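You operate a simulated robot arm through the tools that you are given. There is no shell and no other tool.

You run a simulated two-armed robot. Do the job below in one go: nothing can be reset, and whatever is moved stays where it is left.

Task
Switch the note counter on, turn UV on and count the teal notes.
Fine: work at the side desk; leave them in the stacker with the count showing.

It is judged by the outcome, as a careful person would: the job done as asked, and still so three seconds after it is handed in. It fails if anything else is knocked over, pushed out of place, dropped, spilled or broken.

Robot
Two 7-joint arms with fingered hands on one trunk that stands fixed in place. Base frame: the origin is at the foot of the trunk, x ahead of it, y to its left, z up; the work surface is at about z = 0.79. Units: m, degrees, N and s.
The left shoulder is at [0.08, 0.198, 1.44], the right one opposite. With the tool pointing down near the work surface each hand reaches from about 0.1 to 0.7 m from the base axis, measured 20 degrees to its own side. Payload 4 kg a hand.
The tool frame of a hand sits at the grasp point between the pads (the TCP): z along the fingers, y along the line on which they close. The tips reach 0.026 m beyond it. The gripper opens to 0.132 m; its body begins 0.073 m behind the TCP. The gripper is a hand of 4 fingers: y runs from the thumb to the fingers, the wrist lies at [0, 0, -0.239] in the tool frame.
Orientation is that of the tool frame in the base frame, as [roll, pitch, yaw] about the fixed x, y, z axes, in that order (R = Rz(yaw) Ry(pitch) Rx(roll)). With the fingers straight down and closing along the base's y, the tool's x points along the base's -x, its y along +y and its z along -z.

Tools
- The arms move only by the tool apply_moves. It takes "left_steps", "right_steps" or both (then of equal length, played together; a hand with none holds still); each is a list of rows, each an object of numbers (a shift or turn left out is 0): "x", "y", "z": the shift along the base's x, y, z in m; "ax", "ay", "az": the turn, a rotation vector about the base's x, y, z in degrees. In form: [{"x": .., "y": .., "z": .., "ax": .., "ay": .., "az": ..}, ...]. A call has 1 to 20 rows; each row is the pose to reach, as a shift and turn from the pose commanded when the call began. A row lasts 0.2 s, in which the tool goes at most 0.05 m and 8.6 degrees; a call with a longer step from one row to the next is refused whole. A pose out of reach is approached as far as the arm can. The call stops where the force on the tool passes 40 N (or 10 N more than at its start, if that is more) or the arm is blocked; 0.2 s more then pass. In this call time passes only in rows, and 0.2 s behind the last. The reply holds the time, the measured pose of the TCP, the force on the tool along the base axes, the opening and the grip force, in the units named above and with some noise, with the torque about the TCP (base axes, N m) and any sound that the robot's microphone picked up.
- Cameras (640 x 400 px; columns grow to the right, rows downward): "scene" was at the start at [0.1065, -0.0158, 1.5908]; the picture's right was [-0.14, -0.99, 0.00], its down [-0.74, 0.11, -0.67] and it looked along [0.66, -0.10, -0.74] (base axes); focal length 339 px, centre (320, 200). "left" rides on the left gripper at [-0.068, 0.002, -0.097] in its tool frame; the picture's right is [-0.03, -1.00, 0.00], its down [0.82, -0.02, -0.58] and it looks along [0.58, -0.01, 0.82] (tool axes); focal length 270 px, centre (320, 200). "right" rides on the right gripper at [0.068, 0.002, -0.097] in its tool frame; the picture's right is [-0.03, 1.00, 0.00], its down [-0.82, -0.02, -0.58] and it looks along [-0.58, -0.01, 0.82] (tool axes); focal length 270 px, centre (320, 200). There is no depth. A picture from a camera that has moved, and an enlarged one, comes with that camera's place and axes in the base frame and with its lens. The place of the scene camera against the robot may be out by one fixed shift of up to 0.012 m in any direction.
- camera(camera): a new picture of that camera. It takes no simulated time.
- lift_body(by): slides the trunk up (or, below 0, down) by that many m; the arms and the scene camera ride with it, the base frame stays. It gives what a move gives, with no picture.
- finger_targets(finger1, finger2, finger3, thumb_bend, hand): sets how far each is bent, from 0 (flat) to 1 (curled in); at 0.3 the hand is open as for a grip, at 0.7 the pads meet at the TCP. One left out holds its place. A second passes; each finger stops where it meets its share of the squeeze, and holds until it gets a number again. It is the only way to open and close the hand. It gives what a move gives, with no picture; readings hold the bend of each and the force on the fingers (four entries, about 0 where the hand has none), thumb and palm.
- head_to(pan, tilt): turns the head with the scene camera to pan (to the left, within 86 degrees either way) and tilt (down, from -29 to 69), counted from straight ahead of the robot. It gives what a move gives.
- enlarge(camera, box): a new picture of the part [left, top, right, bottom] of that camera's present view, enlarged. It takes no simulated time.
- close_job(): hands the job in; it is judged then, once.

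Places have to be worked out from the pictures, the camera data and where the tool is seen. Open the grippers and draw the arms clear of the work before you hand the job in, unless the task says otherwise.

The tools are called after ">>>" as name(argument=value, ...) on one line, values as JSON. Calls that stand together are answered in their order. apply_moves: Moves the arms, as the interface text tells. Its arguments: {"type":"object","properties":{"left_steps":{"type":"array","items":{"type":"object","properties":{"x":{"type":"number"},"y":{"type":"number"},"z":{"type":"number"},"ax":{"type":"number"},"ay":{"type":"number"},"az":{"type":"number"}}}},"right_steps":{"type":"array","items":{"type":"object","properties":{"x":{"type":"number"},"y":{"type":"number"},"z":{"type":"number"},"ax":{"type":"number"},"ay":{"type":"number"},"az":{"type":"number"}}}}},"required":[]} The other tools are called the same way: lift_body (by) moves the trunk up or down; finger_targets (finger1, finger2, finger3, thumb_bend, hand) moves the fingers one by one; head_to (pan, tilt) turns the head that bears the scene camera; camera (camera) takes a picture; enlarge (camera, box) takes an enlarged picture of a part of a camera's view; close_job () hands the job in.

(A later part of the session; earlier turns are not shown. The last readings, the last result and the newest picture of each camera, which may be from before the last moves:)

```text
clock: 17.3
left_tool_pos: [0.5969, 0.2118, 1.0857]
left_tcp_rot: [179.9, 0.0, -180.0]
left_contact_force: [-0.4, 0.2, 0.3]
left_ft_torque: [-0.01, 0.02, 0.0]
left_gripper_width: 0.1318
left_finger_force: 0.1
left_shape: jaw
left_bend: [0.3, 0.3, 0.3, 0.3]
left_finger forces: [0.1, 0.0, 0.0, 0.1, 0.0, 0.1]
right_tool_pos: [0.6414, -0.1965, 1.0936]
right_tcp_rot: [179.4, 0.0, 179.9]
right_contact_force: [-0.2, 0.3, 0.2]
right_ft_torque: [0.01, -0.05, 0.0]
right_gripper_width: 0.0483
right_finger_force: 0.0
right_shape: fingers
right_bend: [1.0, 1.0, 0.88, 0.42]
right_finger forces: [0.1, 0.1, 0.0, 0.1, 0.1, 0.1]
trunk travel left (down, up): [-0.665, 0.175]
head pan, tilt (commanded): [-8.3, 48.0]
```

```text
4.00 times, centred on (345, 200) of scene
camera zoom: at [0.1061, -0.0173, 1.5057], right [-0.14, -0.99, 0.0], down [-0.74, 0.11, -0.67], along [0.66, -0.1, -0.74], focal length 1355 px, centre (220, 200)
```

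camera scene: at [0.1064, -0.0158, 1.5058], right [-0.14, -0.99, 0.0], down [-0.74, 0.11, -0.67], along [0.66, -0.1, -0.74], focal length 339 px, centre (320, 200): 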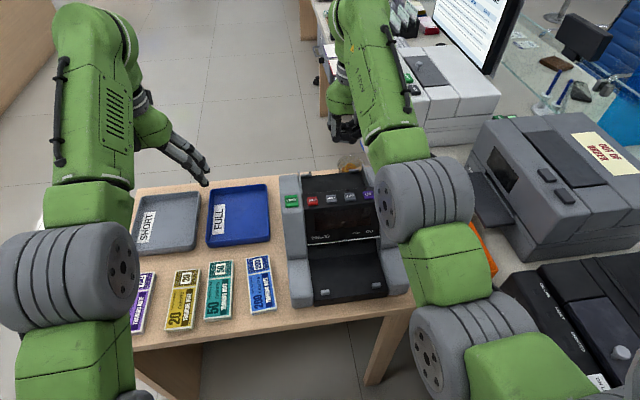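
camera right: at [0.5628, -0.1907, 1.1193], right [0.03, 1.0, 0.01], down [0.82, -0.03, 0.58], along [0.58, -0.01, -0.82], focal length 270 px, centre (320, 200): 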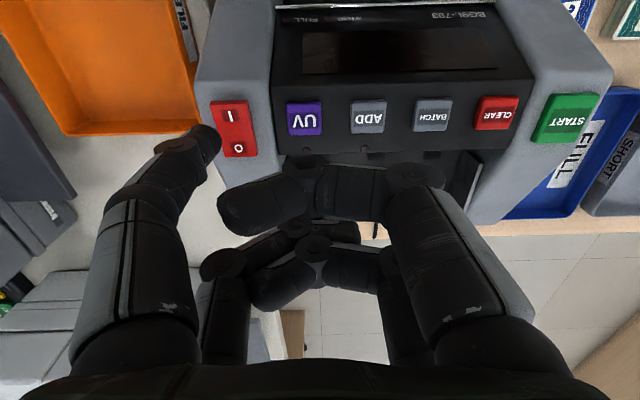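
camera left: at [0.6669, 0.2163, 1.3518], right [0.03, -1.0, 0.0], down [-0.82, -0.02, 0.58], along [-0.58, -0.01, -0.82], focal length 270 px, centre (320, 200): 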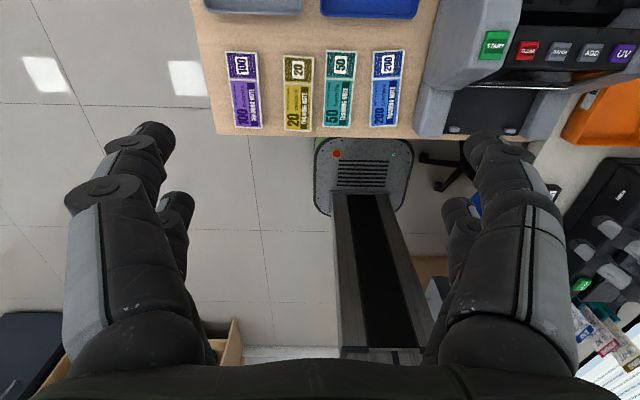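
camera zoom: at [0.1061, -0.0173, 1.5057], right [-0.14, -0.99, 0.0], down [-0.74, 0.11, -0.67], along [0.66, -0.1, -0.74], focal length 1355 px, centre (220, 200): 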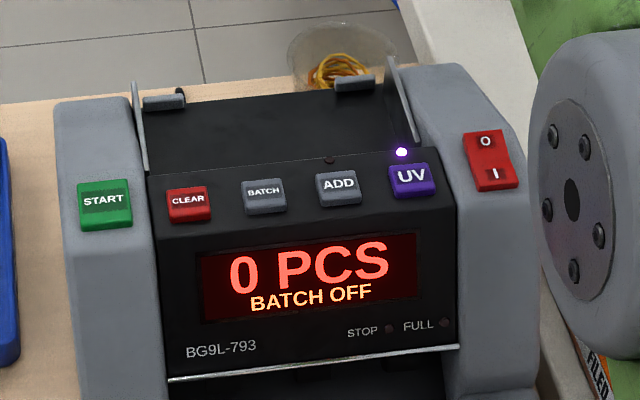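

The UV lamp glows violet and ADD is off, so the machine is set. The hopper floor looks to be at z about 0.87, between y -0.222 and -0.047 and x 0.655-0.76, so the notes must lie crosswise. I'll test in free air, high above, whether the right hand can turn 90 degrees there.

>>> apply_moves(right_steps=[{"x": 0.02, "y": 0.02, "z": 0.02, "az": -8}, {"x": 0.04, "y": 0.04, "z": 0.02, "az": -16}, {"x": 0.06, "y": 0.06, "z": 0.02, "az": -24}, {"x": 0.07, "y": 0.06, "z": 0.02, "az": -32}, {"x": 0.07, "y": 0.06, "z": 0.02, "az": -40}, {"x": 0.07, "y": 0.06, "z": 0.02, "az": -48}, {"x": 0.07, "y": 0.06, "z": 0.02, "az": -56}, {"x": 0.07, "y": 0.06, "z": 0.02, "az": -64}, {"x": 0.07, "y": 0.06, "z": 0.02, "az": -72}, {"x": 0.07, "y": 0.06, "z": 0.02, "az": -80}, {"x": 0.07, "y": 0.06, "z": 0.02, "az": -88}, {"x": 0.07, "y": 0.06, "z": 0.02, "az": -90}])

>>> camera(camera="right")

>>> camera(camera="scene")

```text
clock: 19.9
left_tool_pos: [0.5985, 0.2133, 1.0856]
left_tcp_rot: [179.9, 0.0, -179.9]
left_contact_force: [1.3, 0.5, -0.3]
left_ft_torque: [-0.01, -0.01, -0.02]
left_gripper_width: 0.1322
left_finger_force: 0.1
left_shape: jaw
left_bend: [0.3, 0.3, 0.3, 0.3]
left_finger forces: [0.0, 0.0, 0.0, 0.0, 0.0, 0.0]
right_tool_pos: [0.713, -0.1334, 1.112]
right_tcp_rot: [179.4, -0.1, 89.9]
right_contact_force: [-0.4, 0.8, 0.3]
right_ft_torque: [-0.02, -0.01, 0.02]
right_gripper_width: 0.0486
right_finger_force: 0.2
right_shape: fingers
right_bend: [1.0, 1.0, 0.88, 0.42]
right_finger forces: [0.1, 0.0, 0.1, 0.0, 0.1, 0.1]
trunk travel left (down, up): [-0.665, 0.175]
head pan, tilt (commanded): [-8.3, 48.0]
```

```text
taken
camera right: at [0.7129, -0.0653, 1.2096], right [1.0, -0.03, 0.01], down [-0.03, -0.82, 0.58], along [-0.01, -0.58, -0.82], focal length 270 px, centre (320, 200)
```

right: 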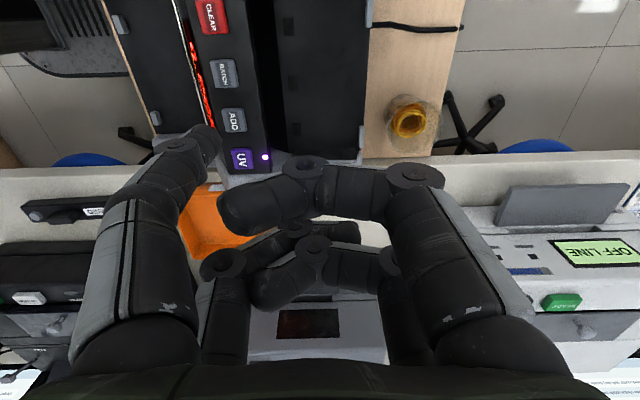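

```text
taken
camera scene: at [0.1066, -0.0158, 1.5057], right [-0.14, -0.99, 0.0], down [-0.74, 0.11, -0.67], along [0.66, -0.1, -0.74], focal length 339 px, centre (320, 200)
```

scene: 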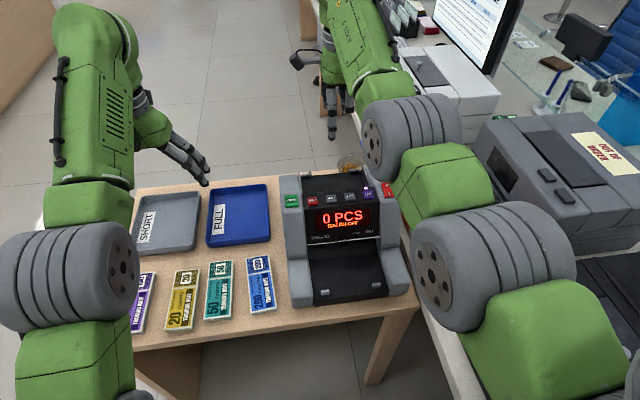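

The 90-degree turn works there. This camera now gives a side-on view of the hopper, so I'll enlarge it.

>>> enlarge(camera="right", box=[180, 0, 480, 190])

```text
2.11 times, centred on (330, 95) of right
camera zoom: at [0.7129, -0.0653, 1.2096], right [1.0, -0.03, 0.01], down [-0.03, -0.82, 0.58], along [-0.01, -0.58, -0.82], focal length 569 px, centre (299, 421)
```

zoom: 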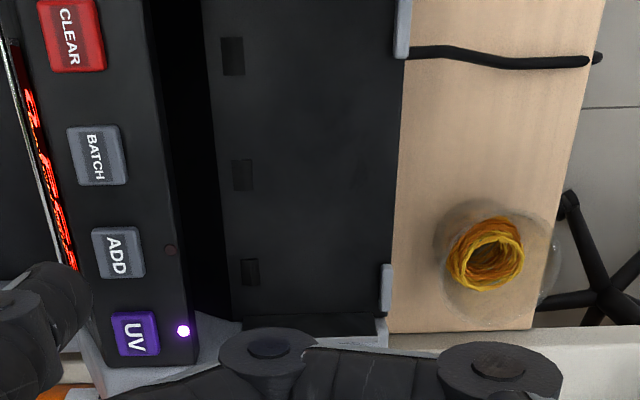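

The hopper plate runs from x 0.67 to 0.769 with small end tabs at x 0.76, and its middle is at y -0.135. Now I'll take the left arm outward so the right arm can cross to the teal notes.

>>> apply_moves(left_steps=[{"x": -0.015, "y": 0.045}, {"x": -0.03, "y": 0.09}, {"x": -0.045, "y": 0.135}, {"x": -0.06, "y": 0.18}, {"x": -0.075, "y": 0.225}, {"x": -0.09, "y": 0.265}, {"x": -0.1, "y": 0.29}])

>>> camera(camera="scene")

```text
clock: 21.5
left_tool_pos: [0.5516, 0.4851, 1.0243]
left_tcp_rot: [179.3, 0.8, -178.9]
left_contact_force: [0.0, 0.2, -0.7]
left_ft_torque: [-0.02, -0.01, 0.01]
left_gripper_width: 0.1319
left_finger_force: 0.1
left_shape: jaw
left_bend: [0.3, 0.3, 0.3, 0.3]
left_finger forces: [0.1, 0.0, 0.1, 0.0, 0.1, 0.0]
left hand out of reach, approached as far as the arm can: row 2, 3, 4, 5, 6, 7
right_tool_pos: [0.7128, -0.1321, 1.1126]
right_tcp_rot: [179.4, 0.1, 89.8]
right_contact_force: [0.5, -0.3, 0.0]
right_ft_torque: [-0.07, 0.02, -0.02]
right_gripper_width: 0.0486
right_finger_force: 0.1
right_shape: fingers
right_bend: [1.0, 1.0, 0.88, 0.42]
right_finger forces: [0.1, 0.0, 0.0, 0.1, 0.1, 0.0]
trunk travel left (down, up): [-0.665, 0.175]
head pan, tilt (commanded): [-8.3, 48.0]
```

```text
taken
camera scene: at [0.1067, -0.0148, 1.5057], right [-0.14, -0.99, 0.0], down [-0.74, 0.11, -0.67], along [0.66, -0.1, -0.74], focal length 339 px, centre (320, 200)
```

scene: 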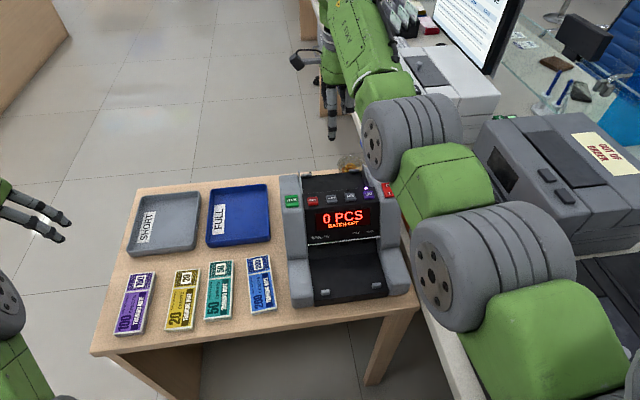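

The left arm is clear of the desk. I'll swing the right hand over toward the notes, turning it back to closing along y.

>>> apply_moves(right_steps=[{"x": -0.02, "y": 0.025, "az": 7.5}, {"x": -0.04, "y": 0.05, "az": 15}, {"x": -0.06, "y": 0.075, "az": 22.5}, {"x": -0.08, "y": 0.1, "az": 30}, {"x": -0.1, "y": 0.125, "az": 37.5}, {"x": -0.12, "y": 0.15, "az": 45}, {"x": -0.14, "y": 0.175, "az": 52.5}, {"x": -0.16, "y": 0.2, "az": 60}, {"x": -0.18, "y": 0.225, "az": 67.5}, {"x": -0.2, "y": 0.25, "az": 75}, {"x": -0.22, "y": 0.275, "az": 82.5}, {"x": -0.24, "y": 0.303, "az": 90}])

>>> camera(camera="right")

>>> camera(camera="scene")

```text
clock: 24.1
left_tool_pos: [0.5504, 0.4863, 1.0243]
left_tcp_rot: [179.3, 0.8, -178.9]
left_contact_force: [0.3, 0.2, 0.2]
left_ft_torque: [0.0, 0.0, -0.04]
left_gripper_width: 0.1319
left_finger_force: 0.0
left_shape: jaw
left_bend: [0.3, 0.3, 0.3, 0.3]
left_finger forces: [0.0, 0.0, 0.0, 0.1, 0.0, 0.0]
right_tool_pos: [0.4728, 0.1711, 1.111]
right_tcp_rot: [179.4, 0.1, -179.9]
right_contact_force: [-0.2, 0.2, 0.0]
right_ft_torque: [0.01, 0.02, -0.01]
right_gripper_width: 0.0488
right_finger_force: 0.0
right_shape: fingers
right_bend: [1.0, 1.0, 0.88, 0.42]
right_finger forces: [0.0, 0.1, 0.0, 0.0, 0.0, 0.1]
trunk travel left (down, up): [-0.665, 0.175]
head pan, tilt (commanded): [-8.3, 48.0]
```

```text
taken
camera right: at [0.4035, 0.1714, 1.2086], right [0.02, 1.0, 0.01], down [0.82, -0.03, 0.58], along [0.58, -0.01, -0.82], focal length 270 px, centre (320, 200)
```

right: 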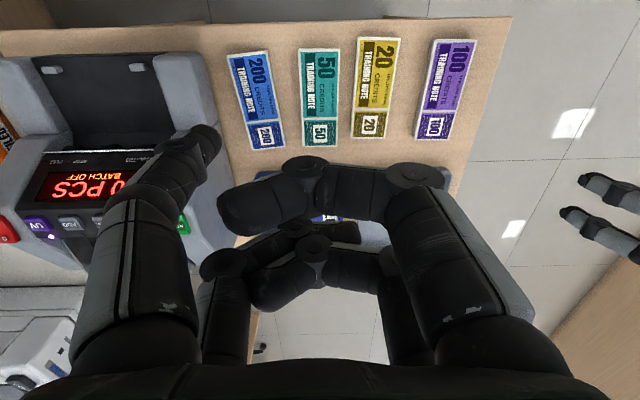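

```text
taken
camera scene: at [0.1058, -0.0143, 1.5058], right [-0.14, -0.99, 0.0], down [-0.74, 0.11, -0.67], along [0.66, -0.1, -0.74], focal length 339 px, centre (320, 200)
```

scene: 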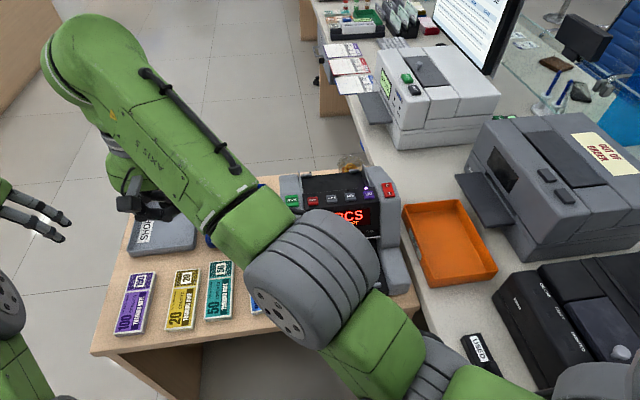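

The right hand reached over the notes. I'll uncurl all digits to a moderate opening and examine the view.

>>> finger_targets(hand="right", finger1=0.42, finger2=0.42, finger3=0.42, thumb_bend=0.42)

>>> camera(camera="right")

>>> enlarge(camera="right", box=[200, 20, 500, 200])

```text
clock: 25.1
left_tool_pos: [0.5504, 0.4837, 1.0254]
left_tcp_rot: [179.5, 0.8, -179.0]
left_contact_force: [0.4, 0.1, -0.1]
left_ft_torque: [-0.04, -0.01, -0.05]
left_gripper_width: 0.1321
left_finger_force: 0.0
left_shape: jaw
left_bend: [0.3, 0.3, 0.3, 0.3]
left_finger forces: [0.0, 0.1, 0.0, 0.0, 0.1, 0.0]
right_tool_pos: [0.4728, 0.1698, 1.1118]
right_tcp_rot: [179.4, 0.0, 179.8]
right_contact_force: [-0.3, 0.1, 0.2]
right_ft_torque: [0.0, 0.03, -0.03]
right_gripper_width: 0.0927
right_finger_force: 0.1
right_shape: fingers
right_bend: [0.42, 0.42, 0.42, 0.42]
right_finger forces: [0.0, 0.0, 0.0, 0.0, 0.0, 0.0]
trunk travel left (down, up): [-0.665, 0.175]
head pan, tilt (commanded): [-8.3, 48.0]
```

```text
taken
camera right: at [0.4043, 0.1701, 1.2086], right [0.03, 1.0, 0.01], down [0.82, -0.03, 0.58], along [0.58, -0.01, -0.82], focal length 270 px, centre (320, 200)
```

right: 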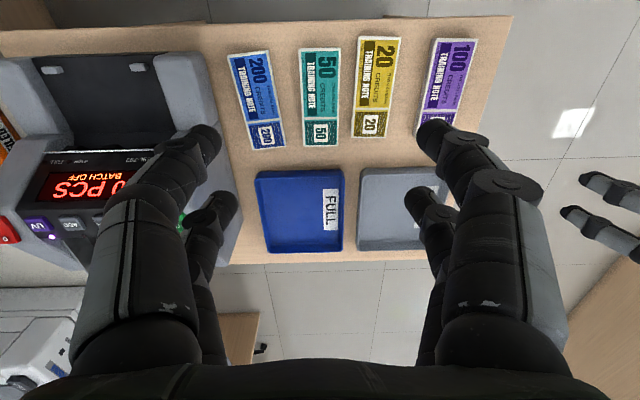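

```text
2.13 times, centred on (350, 110) of right
camera zoom: at [0.4043, 0.1701, 1.2086], right [0.03, 1.0, 0.01], down [0.82, -0.03, 0.58], along [0.58, -0.01, -0.82], focal length 577 px, centre (256, 392)
```

zoom: 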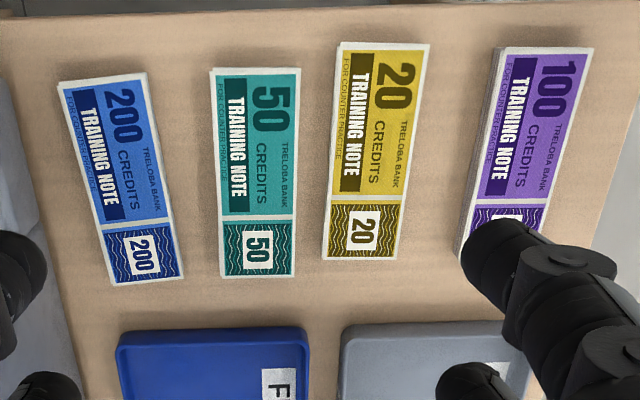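

Opening is 0.093 at bend 0.42. This view places teal's centre near (0.523, 0.172), while the earlier one gave 0.530 in x, so its top may be a bit lower than 0.775. I'll descend to z about 0.90 and check again.

>>> apply_moves(right_steps=[{"x": 0.02, "y": 0.001, "z": -0.035}, {"x": 0.04, "y": 0.002, "z": -0.075}, {"x": 0.05, "y": 0.002, "z": -0.115}, {"x": 0.052, "y": 0.002, "z": -0.155}, {"x": 0.052, "y": 0.002, "z": -0.19}, {"x": 0.052, "y": 0.002, "z": -0.21}])

>>> camera(camera="right")

>>> enlarge(camera="scene", box=[90, 200, 290, 330])

```text
clock: 26.5
left_tool_pos: [0.5513, 0.4852, 1.0261]
left_tcp_rot: [179.4, 0.7, -178.9]
left_contact_force: [-0.3, -1.1, -0.1]
left_ft_torque: [0.01, 0.0, 0.03]
left_gripper_width: 0.1321
left_finger_force: 0.0
left_shape: jaw
left_bend: [0.3, 0.3, 0.3, 0.3]
left_finger forces: [0.0, 0.1, 0.0, 0.0, 0.0, 0.0]
right_tool_pos: [0.5236, 0.1698, 0.9023]
right_tcp_rot: [179.3, 0.1, 180.0]
right_contact_force: [0.2, -0.2, -0.1]
right_ft_torque: [0.01, -0.01, 0.02]
right_gripper_width: 0.0928
right_finger_force: 0.1
right_shape: fingers
right_bend: [0.42, 0.42, 0.42, 0.42]
right_finger forces: [0.0, 0.1, 0.1, 0.0, 0.1, 0.0]
trunk travel left (down, up): [-0.665, 0.175]
head pan, tilt (commanded): [-8.3, 48.0]
```

```text
taken
camera right: at [0.4545, 0.171, 0.9995], right [0.03, 1.0, 0.01], down [0.82, -0.03, 0.58], along [0.58, -0.01, -0.82], focal length 270 px, centre (320, 200)
```

right: 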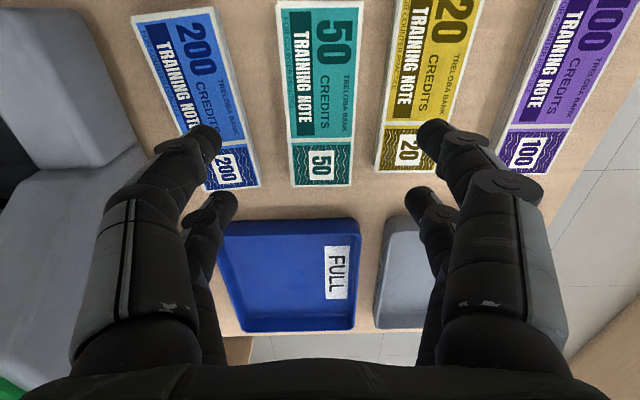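

```text
3.08 times, centred on (190, 265) of scene
camera zoom: at [0.1064, -0.0157, 1.5058], right [-0.14, -0.99, 0.0], down [-0.74, 0.11, -0.67], along [0.66, -0.1, -0.74], focal length 1042 px, centre (720, 0)
```

zoom: 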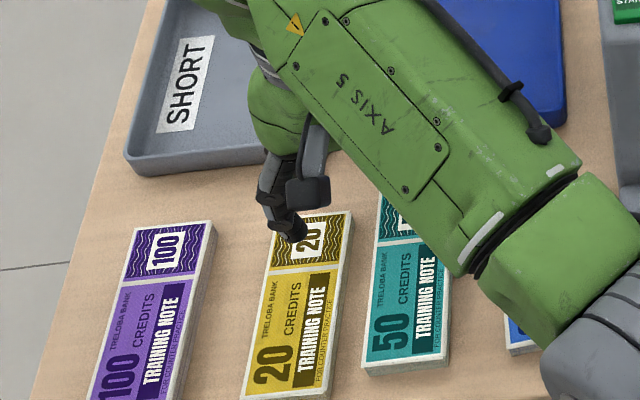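

Triangulation now gives the teal stack's top at z about 0.768, centre (0.525, 0.172), with gaps of about 2.5 cm to gold and 3.8 cm to blue. I'll narrow the opening to about 0.075 so the fingers fit in the gaps.

>>> finger_targets(hand="right", finger1=0.475, finger2=0.475, finger3=0.475, thumb_bend=0.475)

>>> apply_moves(right_steps=[{"x": 0.001, "y": -0.003, "z": -0.02}, {"x": 0.001, "y": -0.003, "z": -0.045}, {"x": 0.001, "y": -0.003, "z": -0.065}])

>>> camera(camera="right")

```text
clock: 27.5
left_tool_pos: [0.5518, 0.4843, 1.0244]
left_tcp_rot: [179.4, 0.7, -178.9]
left_contact_force: [0.8, -0.3, 0.7]
left_ft_torque: [0.01, 0.01, -0.02]
left_gripper_width: 0.1321
left_finger_force: 0.0
left_shape: jaw
left_bend: [0.3, 0.3, 0.3, 0.3]
left_finger forces: [0.0, 0.0, 0.1, 0.1, 0.1, 0.0]
right_tool_pos: [0.5233, 0.1703, 0.9016]
right_tcp_rot: [179.4, -0.1, 179.9]
right_contact_force: [0.2, -0.8, -0.2]
right_ft_torque: [0.0, 0.01, 0.03]
right_gripper_width: 0.0766
right_finger_force: 0.1
right_shape: fingers
right_bend: [0.47, 0.47, 0.47, 0.47]
right_finger forces: [0.0, 0.0, 0.0, 0.0, 0.0, 0.1]
trunk travel left (down, up): [-0.665, 0.175]
head pan, tilt (commanded): [-8.3, 48.0]
```

```text
clock: 28.3
left_tool_pos: [0.5509, 0.4851, 1.0263]
left_tcp_rot: [179.4, 0.8, -179.0]
left_contact_force: [0.7, 0.4, -0.4]
left_ft_torque: [0.0, -0.01, 0.03]
left_gripper_width: 0.1318
left_finger_force: 0.0
left_shape: jaw
left_bend: [0.3, 0.3, 0.3, 0.3]
left_finger forces: [0.1, 0.1, 0.0, 0.0, 0.0, 0.1]
right_tool_pos: [0.5251, 0.1682, 0.837]
right_tcp_rot: [179.3, 0.1, 180.0]
right_contact_force: [0.3, 0.0, -0.2]
right_ft_torque: [0.03, 0.0, 0.04]
right_gripper_width: 0.0768
right_finger_force: 0.0
right_shape: fingers
right_bend: [0.47, 0.47, 0.47, 0.47]
right_finger forces: [0.0, 0.1, 0.1, 0.0, 0.0, 0.0]
trunk travel left (down, up): [-0.665, 0.175]
head pan, tilt (commanded): [-8.3, 48.0]
```

```text
taken
camera right: at [0.4564, 0.1689, 0.9347], right [0.03, 1.0, 0.01], down [0.82, -0.03, 0.58], along [0.58, -0.01, -0.82], focal length 270 px, centre (320, 200)
```

right: 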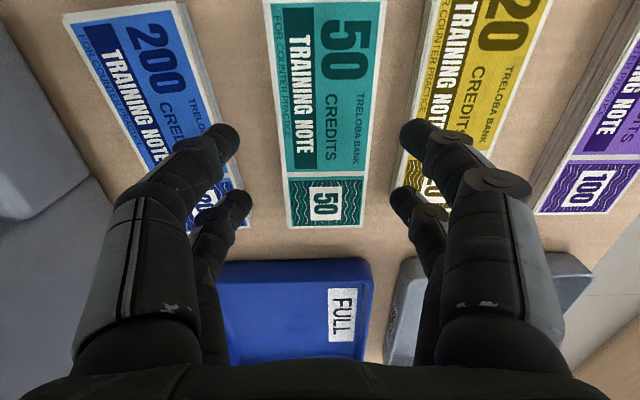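

The tips straddle teal; the gold side is the tightest. I'll narrow slightly more to about 0.072, keep y, and go down to just above the notes.

>>> finger_targets(hand="right", finger1=0.487, finger2=0.487, finger3=0.487, thumb_bend=0.487)

>>> apply_moves(right_steps=[{"z": -0.008}, {"z": -0.016}, {"z": -0.022}])

>>> enlarge(camera="right", box=[170, 70, 490, 270])

```text
clock: 29.3
left_tool_pos: [0.5516, 0.4843, 1.0254]
left_tcp_rot: [179.4, 0.9, -178.9]
left_contact_force: [-0.6, 0.0, 0.4]
left_ft_torque: [0.03, -0.01, -0.03]
left_gripper_width: 0.1318
left_finger_force: 0.1
left_shape: jaw
left_bend: [0.3, 0.3, 0.3, 0.3]
left_finger forces: [0.0, 0.0, 0.1, 0.0, 0.1, 0.0]
right_tool_pos: [0.5251, 0.1687, 0.8372]
right_tcp_rot: [179.4, 0.1, 179.9]
right_contact_force: [-0.4, 0.0, -0.3]
right_ft_torque: [0.0, 0.01, -0.02]
right_gripper_width: 0.0733
right_finger_force: 0.0
right_shape: fingers
right_bend: [0.48, 0.48, 0.48, 0.48]
right_finger forces: [0.0, 0.0, 0.0, 0.0, 0.0, 0.0]
trunk travel left (down, up): [-0.665, 0.175]
head pan, tilt (commanded): [-8.3, 48.0]
```

```text
clock: 30.1
left_tool_pos: [0.5519, 0.4864, 1.025]
left_tcp_rot: [179.4, 0.8, -178.9]
left_contact_force: [0.8, -0.3, -0.1]
left_ft_torque: [0.02, -0.02, 0.01]
left_gripper_width: 0.1319
left_finger_force: 0.1
left_shape: jaw
left_bend: [0.3, 0.3, 0.3, 0.3]
left_finger forces: [0.1, 0.1, 0.0, 0.0, 0.0, 0.1]
right_tool_pos: [0.525, 0.1692, 0.8157]
right_tcp_rot: [179.3, 0.0, 180.0]
right_contact_force: [0.0, -0.2, 0.5]
right_ft_torque: [0.01, 0.0, 0.01]
right_gripper_width: 0.0733
right_finger_force: 0.1
right_shape: fingers
right_bend: [0.48, 0.48, 0.48, 0.48]
right_finger forces: [0.1, 0.1, 0.0, 0.0, 0.0, 0.1]
trunk travel left (down, up): [-0.665, 0.175]
head pan, tilt (commanded): [-8.3, 48.0]
```

```text
2.00 times, centred on (330, 170) of right
camera zoom: at [0.4558, 0.1695, 0.9128], right [0.03, 1.0, 0.01], down [0.82, -0.03, 0.58], along [0.58, -0.01, -0.82], focal length 541 px, centre (300, 260)
```

zoom: 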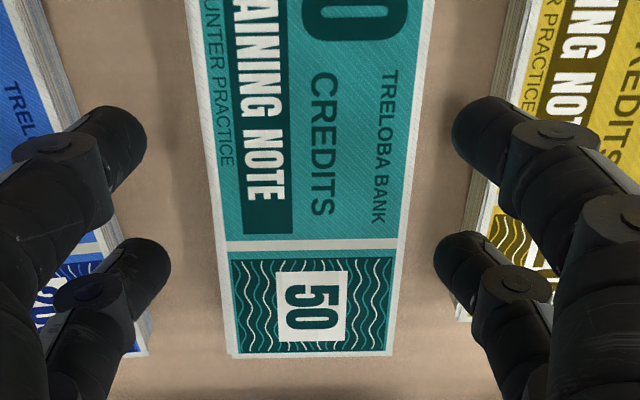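

All four tips are lined up over the gaps beside teal. I'll go down another 1.2 cm and check again.

>>> apply_moves(right_steps=[{"y": -0.001, "z": -0.006}, {"y": -0.001, "z": -0.012}])

>>> enlarge(camera="right", box=[170, 70, 490, 270])

>>> enlarge(camera="scene", box=[90, 200, 290, 330])

```text
clock: 30.7
left_tool_pos: [0.5514, 0.4837, 1.0254]
left_tcp_rot: [179.4, 0.7, -178.9]
left_contact_force: [0.7, -0.4, 0.0]
left_ft_torque: [0.04, -0.01, -0.01]
left_gripper_width: 0.1319
left_finger_force: 0.1
left_shape: jaw
left_bend: [0.3, 0.3, 0.3, 0.3]
left_finger forces: [0.1, 0.1, 0.0, 0.0, 0.0, 0.1]
right_tool_pos: [0.5246, 0.1666, 0.8038]
right_tcp_rot: [179.2, 0.1, 179.9]
right_contact_force: [-0.1, -1.2, 0.5]
right_ft_torque: [-0.02, -0.01, 0.01]
right_gripper_width: 0.0735
right_finger_force: 0.0
right_shape: fingers
right_bend: [0.48, 0.48, 0.48, 0.48]
right_finger forces: [0.0, 0.0, 0.0, 0.0, 0.0, 0.0]
trunk travel left (down, up): [-0.665, 0.175]
head pan, tilt (commanded): [-8.3, 48.0]
```

```text
2.00 times, centred on (330, 170) of right
camera zoom: at [0.4561, 0.1679, 0.9015], right [0.03, 1.0, 0.01], down [0.82, -0.03, 0.58], along [0.58, -0.01, -0.82], focal length 541 px, centre (300, 260)
```

zoom: 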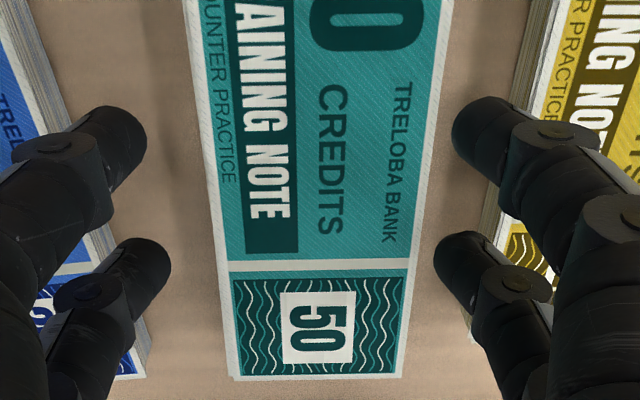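

```text
3.08 times, centred on (190, 265) of scene
camera zoom: at [0.1065, -0.0156, 1.5058], right [-0.14, -0.99, 0.0], down [-0.74, 0.11, -0.67], along [0.66, -0.1, -0.74], focal length 1042 px, centre (720, 0)
```

zoom: 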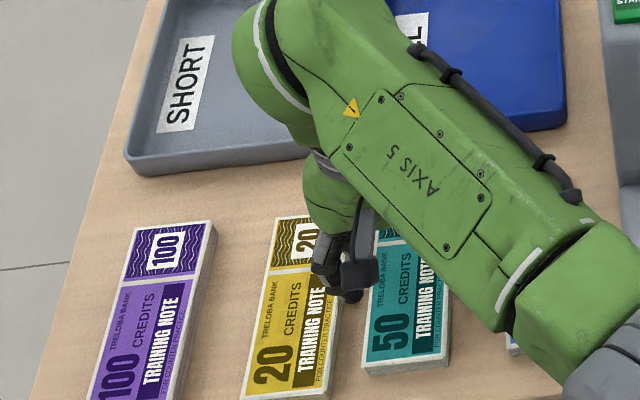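

The fingers remain well placed with free gaps on both sides. I'll continue down slowly, watching for contact.

>>> apply_moves(right_steps=[{"z": -0.003}, {"z": -0.006}, {"z": -0.009}])

>>> enlarge(camera="right", box=[170, 70, 490, 270])

```text
clock: 31.5
left_tool_pos: [0.5518, 0.4846, 1.0259]
left_tcp_rot: [179.4, 0.8, -179.0]
left_contact_force: [-0.7, -0.6, 0.2]
left_ft_torque: [0.01, 0.01, -0.01]
left_gripper_width: 0.1317
left_finger_force: 0.1
left_shape: jaw
left_bend: [0.3, 0.3, 0.3, 0.3]
left_finger forces: [0.1, 0.1, 0.0, 0.0, 0.0, 0.0]
right_tool_pos: [0.5257, 0.1674, 0.7953]
right_tcp_rot: [179.3, 0.0, 179.9]
right_contact_force: [-0.2, 0.2, -0.6]
right_ft_torque: [0.0, 0.02, 0.02]
right_gripper_width: 0.0733
right_finger_force: 0.0
right_shape: fingers
right_bend: [0.48, 0.48, 0.48, 0.48]
right_finger forces: [0.0, 0.0, 0.1, 0.0, 0.0, 0.0]
trunk travel left (down, up): [-0.665, 0.175]
head pan, tilt (commanded): [-8.3, 48.0]
```

```text
2.00 times, centred on (330, 170) of right
camera zoom: at [0.4559, 0.1682, 0.8923], right [0.03, 1.0, 0.01], down [0.82, -0.03, 0.58], along [0.58, -0.01, -0.82], focal length 541 px, centre (300, 260)
```

zoom: 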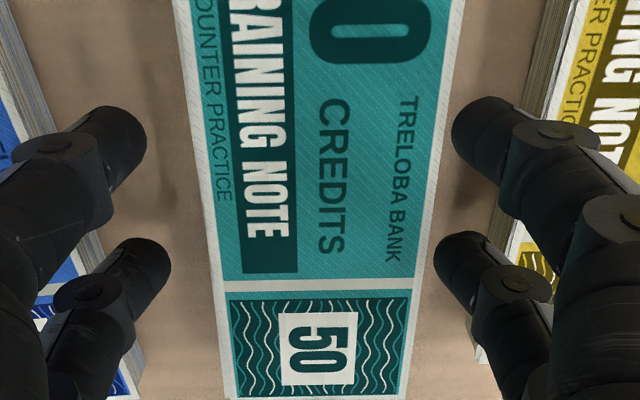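

No contact yet with tips near z 0.77. I'll lower another 9 mm.

>>> apply_moves(right_steps=[{"z": -0.003}, {"z": -0.006}, {"z": -0.009}])

>>> enlarge(camera="right", box=[170, 70, 490, 270])

```text
clock: 32.3
left_tool_pos: [0.5518, 0.4851, 1.0245]
left_tcp_rot: [179.5, 0.8, -178.9]
left_contact_force: [0.2, -0.3, -0.3]
left_ft_torque: [-0.02, 0.0, 0.0]
left_gripper_width: 0.1321
left_finger_force: 0.1
left_shape: jaw
left_bend: [0.3, 0.3, 0.3, 0.3]
left_finger forces: [0.0, 0.0, 0.0, 0.0, 0.0, 0.1]
right_tool_pos: [0.5254, 0.1664, 0.7854]
right_tcp_rot: [179.4, 0.0, -180.0]
right_contact_force: [0.6, -0.1, -0.5]
right_ft_torque: [-0.02, -0.02, 0.04]
right_gripper_width: 0.0731
right_finger_force: 0.1
right_shape: fingers
right_bend: [0.48, 0.48, 0.48, 0.48]
right_finger forces: [0.1, 0.0, 0.1, 0.0, 0.0, 0.0]
trunk travel left (down, up): [-0.665, 0.175]
head pan, tilt (commanded): [-8.3, 48.0]
```

```text
2.00 times, centred on (330, 170) of right
camera zoom: at [0.4561, 0.1678, 0.8829], right [0.03, 1.0, 0.01], down [0.82, -0.03, 0.58], along [0.58, -0.01, -0.82], focal length 541 px, centre (300, 260)
```

zoom: 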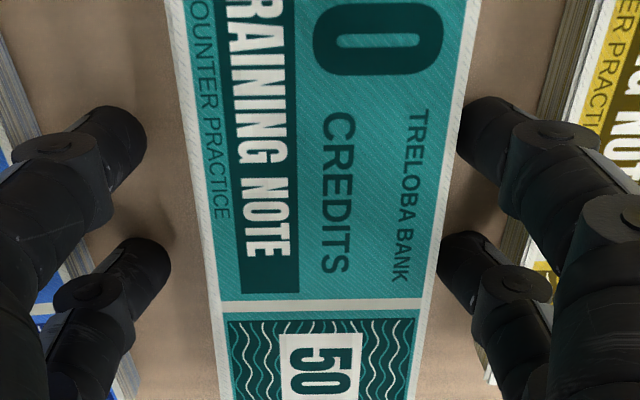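

The tips now drop below the top of the stack, on both sides, without touching. A little further down to find the desk.

>>> apply_moves(right_steps=[{"z": -0.002}, {"z": -0.004}, {"z": -0.006}])

>>> enlarge(camera="right", box=[170, 70, 490, 270])

```text
clock: 33.1
left_tool_pos: [0.5498, 0.4839, 1.0264]
left_tcp_rot: [179.4, 0.9, -178.9]
left_contact_force: [0.3, 1.3, -0.4]
left_ft_torque: [-0.01, -0.03, 0.0]
left_gripper_width: 0.1316
left_finger_force: 0.1
left_shape: jaw
left_bend: [0.3, 0.3, 0.3, 0.3]
left_finger forces: [0.0, 0.1, 0.1, 0.1, 0.0, 0.0]
right_tool_pos: [0.5261, 0.1673, 0.7828]
right_tcp_rot: [179.2, 0.4, 179.8]
right_contact_force: [-1.8, 0.9, 16.6]
right_ft_torque: [-0.81, 0.28, -0.06]
right_gripper_width: 0.0732
right_finger_force: 8.7
right_shape: fingers
right_bend: [0.48, 0.48, 0.48, 0.48]
right_finger forces: [0.0, 0.0, 3.4, 0.0, 13.6, 0.0]
trunk travel left (down, up): [-0.665, 0.175]
head pan, tilt (commanded): [-8.3, 48.0]
```

```text
2.00 times, centred on (330, 170) of right
camera zoom: at [0.4554, 0.1678, 0.8801], right [0.03, 1.0, 0.01], down [0.81, -0.03, 0.58], along [0.58, 0.0, -0.81], focal length 541 px, centre (300, 260)
```

zoom: 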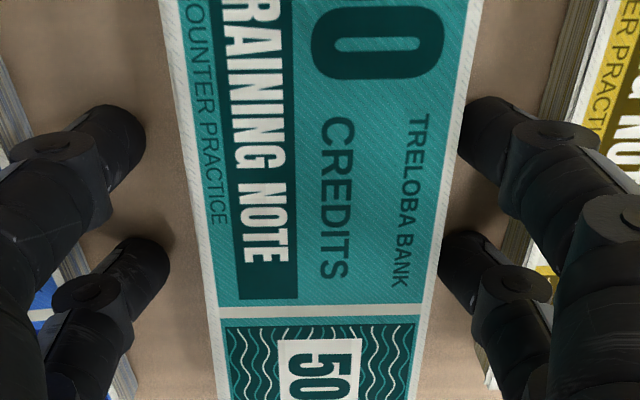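

The thumb and finger3 touched the desk with TCP z near 0.783, so the desk is at about 0.757. I'll ease up 4 mm, level the hand, and then close gently on the stack.

>>> apply_moves(right_steps=[{"z": 0.003}, {"z": 0.0045, "ax": -0.6}])

>>> finger_targets(hand="right", finger1=0.52, finger2=0.52, finger3=0.52, thumb_bend=0.52)

>>> enlarge(camera="right", box=[170, 70, 490, 270])

```text
clock: 33.7
left_tool_pos: [0.5504, 0.4846, 1.0253]
left_tcp_rot: [179.5, 0.8, -178.9]
left_contact_force: [0.0, 0.4, 0.1]
left_ft_torque: [-0.02, 0.01, 0.01]
left_gripper_width: 0.1316
left_finger_force: 0.0
left_shape: jaw
left_bend: [0.3, 0.3, 0.3, 0.3]
left_finger forces: [0.0, 0.1, 0.1, 0.0, 0.0, 0.0]
right_tool_pos: [0.5258, 0.1656, 0.7823]
right_tcp_rot: [-179.8, -0.2, 180.0]
right_contact_force: [0.1, 0.7, 1.6]
right_ft_torque: [0.08, -0.03, 0.01]
right_gripper_width: 0.0729
right_finger_force: 1.0
right_shape: fingers
right_bend: [0.48, 0.48, 0.48, 0.48]
right_finger forces: [0.6, 0.9, 0.1, 0.0, 0.1, 0.0]
trunk travel left (down, up): [-0.665, 0.175]
head pan, tilt (commanded): [-8.3, 48.0]
```

```text
clock: 34.7
left_tool_pos: [0.5512, 0.4843, 1.0255]
left_tcp_rot: [179.3, 0.9, -178.9]
left_contact_force: [0.2, 0.0, 0.0]
left_ft_torque: [0.01, 0.02, 0.02]
left_gripper_width: 0.1319
left_finger_force: 0.1
left_shape: jaw
left_bend: [0.3, 0.3, 0.3, 0.3]
left_finger forces: [0.0, 0.0, 0.0, 0.0, 0.0, 0.0]
right_tool_pos: [0.5266, 0.1664, 0.7847]
right_tcp_rot: [-180.0, 0.0, 179.9]
right_contact_force: [0.1, -0.7, 0.4]
right_ft_torque: [-0.01, 0.0, -0.03]
right_gripper_width: 0.0606
right_finger_force: 0.6
right_shape: fingers
right_bend: [0.52, 0.52, 0.52, 0.52]
right_finger forces: [0.0, 0.1, 0.2, 0.0, 0.3, 0.0]
trunk travel left (down, up): [-0.665, 0.175]
head pan, tilt (commanded): [-8.3, 48.0]
```

```text
2.00 times, centred on (330, 170) of right
camera zoom: at [0.4563, 0.1684, 0.8817], right [0.03, 1.0, 0.0], down [0.82, -0.02, 0.58], along [0.58, -0.01, -0.82], focal length 541 px, centre (300, 260)
```

zoom: 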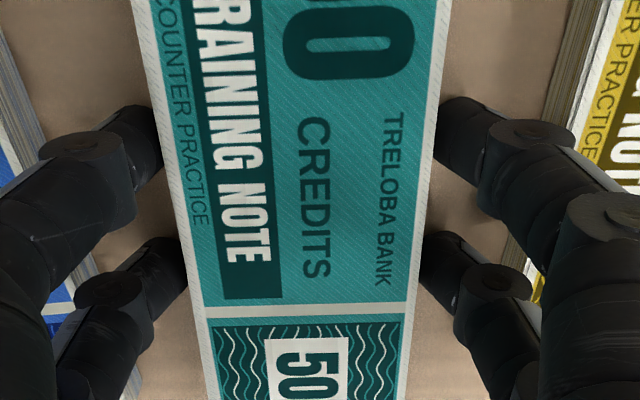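

Teal has slid to the middle and the digits just touch both its long edges. I'll squeeze a bit more to hold it.

>>> finger_targets(hand="right", finger1=0.56, finger2=0.56, finger3=0.56, thumb_bend=0.56)

>>> enlarge(camera="right", box=[170, 70, 490, 270])

```text
clock: 35.7
left_tool_pos: [0.5516, 0.4846, 1.0249]
left_tcp_rot: [179.5, 0.8, -178.9]
left_contact_force: [0.0, 0.7, 0.4]
left_ft_torque: [-0.03, -0.01, 0.01]
left_gripper_width: 0.1321
left_finger_force: 0.2
left_shape: jaw
left_bend: [0.3, 0.3, 0.3, 0.3]
left_finger forces: [0.1, 0.0, 0.0, 0.1, 0.0, 0.1]
right_tool_pos: [0.5253, 0.1659, 0.7847]
right_tcp_rot: [180.0, 0.0, -180.0]
right_contact_force: [-0.7, 0.0, 0.2]
right_ft_torque: [0.01, 0.03, -0.03]
right_gripper_width: 0.0572
right_finger_force: 5.1
right_shape: fingers
right_bend: [0.52, 0.52, 0.53, 0.54]
right_finger forces: [2.7, 2.5, 2.1, 0.0, 3.2, 0.1]
trunk travel left (down, up): [-0.665, 0.175]
head pan, tilt (commanded): [-8.3, 48.0]
```

```text
2.00 times, centred on (330, 170) of right
camera zoom: at [0.4563, 0.1685, 0.8817], right [0.03, 1.0, 0.0], down [0.82, -0.02, 0.58], along [0.58, -0.01, -0.82], focal length 541 px, centre (300, 260)
```

zoom: 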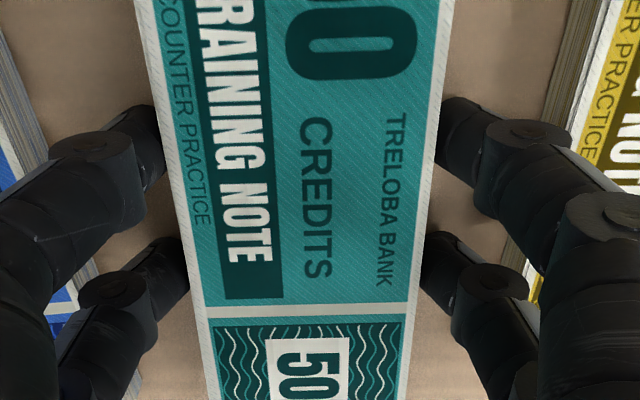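

All four digits press at about 2.5 N each. I'll firm up the squeeze a little and then lift 3 cm and check that the stack comes along.

>>> finger_targets(hand="right", finger1=0.6, finger2=0.6, finger3=0.6, thumb_bend=0.6)

>>> apply_moves(right_steps=[{"z": 0.003}, {"z": 0.008}, {"z": 0.015}, {"z": 0.024}, {"z": 0.033}])

>>> camera(camera="right")

>>> enlarge(camera="scene", box=[90, 200, 290, 330])

```text
clock: 36.7
left_tool_pos: [0.5512, 0.4854, 1.0245]
left_tcp_rot: [179.5, 0.7, -178.9]
left_contact_force: [0.2, -1.0, 0.0]
left_ft_torque: [-0.03, -0.02, 0.03]
left_gripper_width: 0.132
left_finger_force: 0.0
left_shape: jaw
left_bend: [0.3, 0.3, 0.3, 0.3]
left_finger forces: [0.1, 0.0, 0.0, 0.1, 0.0, 0.1]
right_tool_pos: [0.5252, 0.1663, 0.7852]
right_tcp_rot: [180.0, 0.0, 180.0]
right_contact_force: [-0.2, 0.0, 0.1]
right_ft_torque: [-0.01, 0.03, 0.01]
right_gripper_width: 0.0563
right_finger_force: 10.9
right_shape: fingers
right_bend: [0.52, 0.52, 0.54, 0.56]
right_finger forces: [5.8, 5.7, 4.7, 0.0, 6.7, 0.1]
trunk travel left (down, up): [-0.665, 0.175]
head pan, tilt (commanded): [-8.3, 48.0]
```

```text
clock: 37.9
left_tool_pos: [0.5524, 0.4851, 1.0243]
left_tcp_rot: [179.3, 0.8, -178.8]
left_contact_force: [-0.3, -0.3, 0.8]
left_ft_torque: [0.01, -0.01, 0.0]
left_gripper_width: 0.1319
left_finger_force: 0.1
left_shape: jaw
left_bend: [0.3, 0.3, 0.3, 0.3]
left_finger forces: [0.0, 0.0, 0.0, 0.0, 0.0, 0.0]
right_tool_pos: [0.525, 0.1674, 0.8167]
right_tcp_rot: [-180.0, 0.0, 179.9]
right_contact_force: [-0.4, -0.3, -1.2]
right_ft_torque: [0.0, -0.04, 0.02]
right_gripper_width: 0.0562
right_finger_force: 11.6
right_shape: fingers
right_bend: [0.52, 0.52, 0.54, 0.56]
right_finger forces: [5.7, 5.8, 4.7, 0.0, 6.6, 0.0]
trunk travel left (down, up): [-0.665, 0.175]
head pan, tilt (commanded): [-8.3, 48.0]
```

```text
taken
camera right: at [0.4567, 0.1686, 0.9145], right [0.03, 1.0, 0.0], down [0.82, -0.02, 0.58], along [0.58, -0.01, -0.82], focal length 270 px, centre (320, 200)
```

right: 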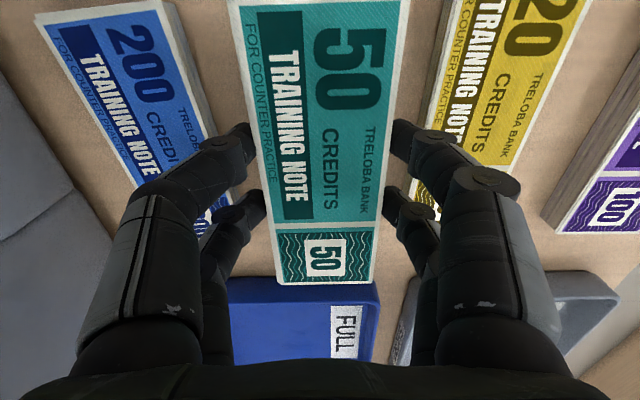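

```text
3.08 times, centred on (190, 265) of scene
camera zoom: at [0.1064, -0.0156, 1.5057], right [-0.14, -0.99, 0.0], down [-0.74, 0.11, -0.67], along [0.66, -0.1, -0.74], focal length 1042 px, centre (720, 0)
```

zoom: 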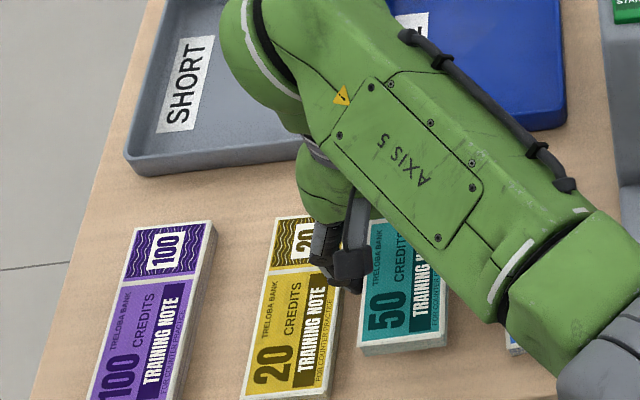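

The stack came up cleanly and level, centred about 5 mm ahead of the TCP along its length. I'll raise it to z about 1.05, well above the machine.

>>> apply_moves(right_steps=[{"z": 0.03}, {"z": 0.065}, {"z": 0.1}, {"z": 0.135}, {"z": 0.17}, {"z": 0.205}, {"z": 0.235}])

>>> camera(camera="right")

```text
clock: 39.5
left_tool_pos: [0.5511, 0.4846, 1.0243]
left_tcp_rot: [179.4, 0.9, -179.0]
left_contact_force: [-0.2, 0.6, 0.3]
left_ft_torque: [-0.02, 0.03, 0.01]
left_gripper_width: 0.1318
left_finger_force: 0.0
left_shape: jaw
left_bend: [0.3, 0.3, 0.3, 0.3]
left_finger forces: [0.0, 0.0, 0.0, 0.1, 0.0, 0.0]
right_tool_pos: [0.5252, 0.1657, 1.0516]
right_tcp_rot: [179.9, 0.0, 179.9]
right_contact_force: [-0.8, -0.2, -0.7]
right_ft_torque: [-0.03, 0.03, 0.01]
right_gripper_width: 0.0564
right_finger_force: 11.4
right_shape: fingers
right_bend: [0.52, 0.52, 0.54, 0.56]
right_finger forces: [5.7, 5.7, 4.6, 0.0, 6.6, 0.1]
trunk travel left (down, up): [-0.665, 0.175]
head pan, tilt (commanded): [-8.3, 48.0]
```

```text
taken
camera right: at [0.4561, 0.1681, 1.1491], right [0.03, 1.0, 0.0], down [0.82, -0.02, 0.58], along [0.58, -0.01, -0.82], focal length 270 px, centre (320, 200)
```

right: 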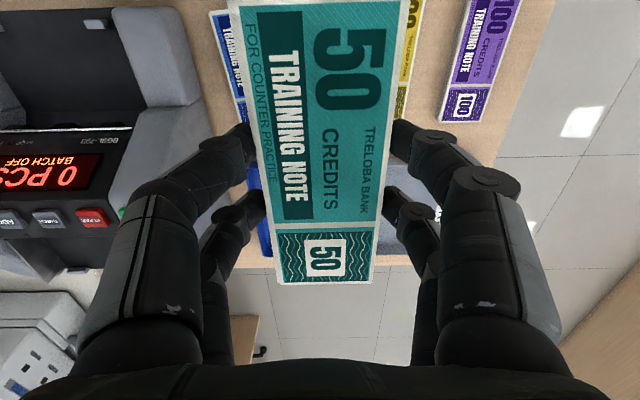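

The stack is held steady and its neighbours are undisturbed. Now I'll swing it over the hopper while turning 90 degrees, staying high.

>>> apply_moves(right_steps=[{"x": 0.015, "y": -0.022, "z": 0.005, "az": -7}, {"x": 0.03, "y": -0.044, "z": 0.01, "az": -14}, {"x": 0.045, "y": -0.066, "z": 0.015, "az": -21}, {"x": 0.06, "y": -0.088, "z": 0.02, "az": -28}, {"x": 0.075, "y": -0.11, "z": 0.02, "az": -35}, {"x": 0.09, "y": -0.132, "z": 0.02, "az": -42}, {"x": 0.105, "y": -0.154, "z": 0.02, "az": -49}, {"x": 0.12, "y": -0.176, "z": 0.02, "az": -56}, {"x": 0.135, "y": -0.198, "z": 0.02, "az": -63}, {"x": 0.15, "y": -0.22, "z": 0.02, "az": -70}, {"x": 0.165, "y": -0.242, "z": 0.02, "az": -77}, {"x": 0.18, "y": -0.264, "z": 0.02, "az": -84}, {"x": 0.192, "y": -0.282, "z": 0.02, "az": -90}, {"x": 0.199, "y": -0.294, "z": 0.02, "az": -90}])

>>> camera(camera="right")

>>> camera(camera="scene")

```text
clock: 42.5
left_tool_pos: [0.5511, 0.4834, 1.0264]
left_tcp_rot: [179.4, 0.9, -178.9]
left_contact_force: [-0.1, 0.8, -0.1]
left_ft_torque: [0.01, 0.01, 0.01]
left_gripper_width: 0.132
left_finger_force: 0.1
left_shape: jaw
left_bend: [0.3, 0.3, 0.3, 0.3]
left_finger forces: [0.0, 0.1, 0.1, 0.0, 0.0, 0.1]
right_tool_pos: [0.7205, -0.126, 1.0732]
right_tcp_rot: [179.9, -0.1, 89.7]
right_contact_force: [-0.9, -0.5, -0.6]
right_ft_torque: [0.01, 0.02, -0.01]
right_gripper_width: 0.0562
right_finger_force: 11.3
right_shape: fingers
right_bend: [0.52, 0.52, 0.54, 0.56]
right_finger forces: [5.8, 5.7, 4.7, 0.1, 6.6, 0.0]
right hand out of reach, approached as far as the arm can: row 14
trunk travel left (down, up): [-0.665, 0.175]
head pan, tilt (commanded): [-8.3, 48.0]
```

```text
taken
camera right: at [0.7217, -0.0582, 1.1705], right [1.0, -0.03, 0.0], down [-0.02, -0.82, 0.58], along [-0.01, -0.58, -0.82], focal length 270 px, centre (320, 200)
```

right: 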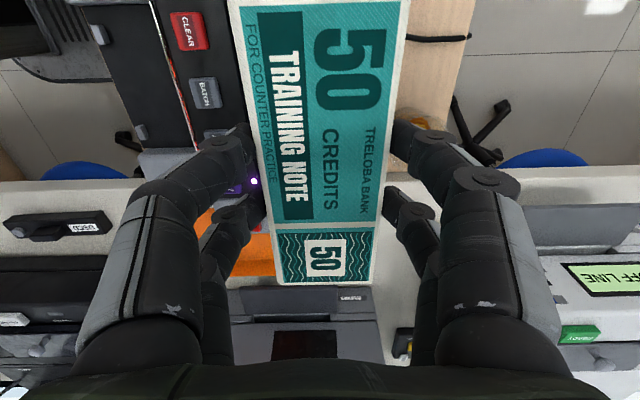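

```text
taken
camera scene: at [0.1061, -0.0159, 1.5057], right [-0.14, -0.99, 0.0], down [-0.74, 0.11, -0.67], along [0.66, -0.1, -0.74], focal length 339 px, centre (320, 200)
```

scene: 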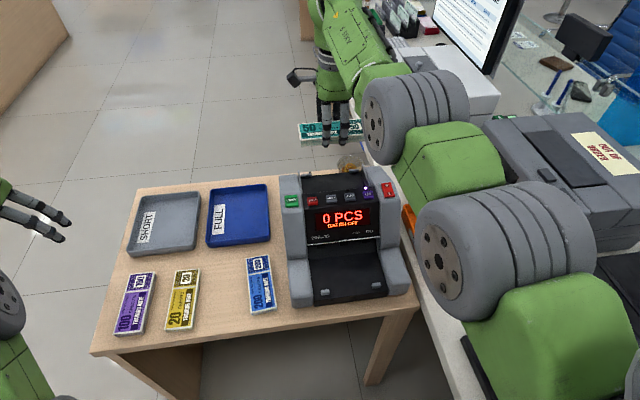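

The notes are over the hopper, turned crosswise, at TCP (0.7205, -0.126, 1.073). I'll descend to z about 0.985, still above the ridge, and check the alignment.

>>> apply_moves(right_steps=[{"z": -0.025}, {"z": -0.05}, {"z": -0.07}, {"z": -0.085}])

>>> camera(camera="right")

>>> enlarge(camera="scene", box=[260, 90, 420, 230])

```text
clock: 43.5
left_tool_pos: [0.5517, 0.4845, 1.0242]
left_tcp_rot: [179.3, 0.8, -178.9]
left_contact_force: [0.0, 0.2, 0.8]
left_ft_torque: [0.0, 0.0, 0.01]
left_gripper_width: 0.132
left_finger_force: 0.1
left_shape: jaw
left_bend: [0.3, 0.3, 0.3, 0.3]
left_finger forces: [0.0, 0.0, 0.1, 0.0, 0.0, 0.0]
right_tool_pos: [0.7198, -0.1265, 0.9875]
right_tcp_rot: [-180.0, 0.0, 89.9]
right_contact_force: [0.7, -0.8, -1.4]
right_ft_torque: [-0.04, 0.02, 0.0]
right_gripper_width: 0.0564
right_finger_force: 10.8
right_shape: fingers
right_bend: [0.52, 0.52, 0.54, 0.56]
right_finger forces: [5.6, 5.5, 4.5, 0.1, 6.5, 0.0]
trunk travel left (down, up): [-0.665, 0.175]
head pan, tilt (commanded): [-8.3, 48.0]
```

```text
taken
camera right: at [0.7218, -0.0577, 1.0839], right [1.0, -0.03, 0.0], down [-0.02, -0.82, 0.58], along [-0.02, -0.58, -0.82], focal length 270 px, centre (320, 200)
```

right: 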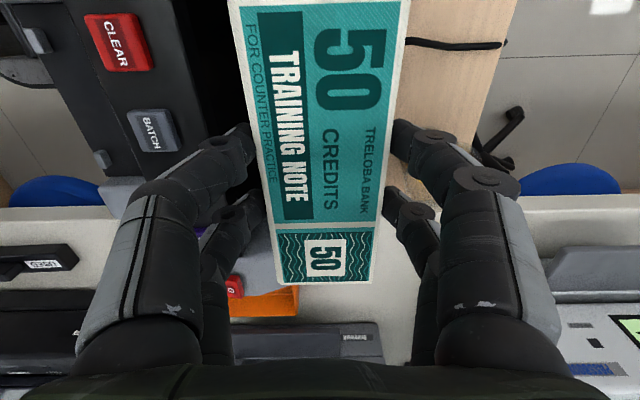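

```text
2.86 times, centred on (340, 160) of scene
camera zoom: at [0.107, -0.0157, 1.5057], right [-0.14, -0.99, 0.0], down [-0.74, 0.11, -0.67], along [0.66, -0.1, -0.74], focal length 968 px, centre (263, 314)
```

zoom: 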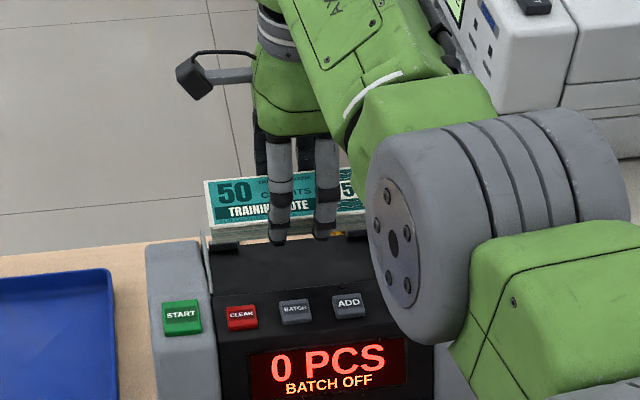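

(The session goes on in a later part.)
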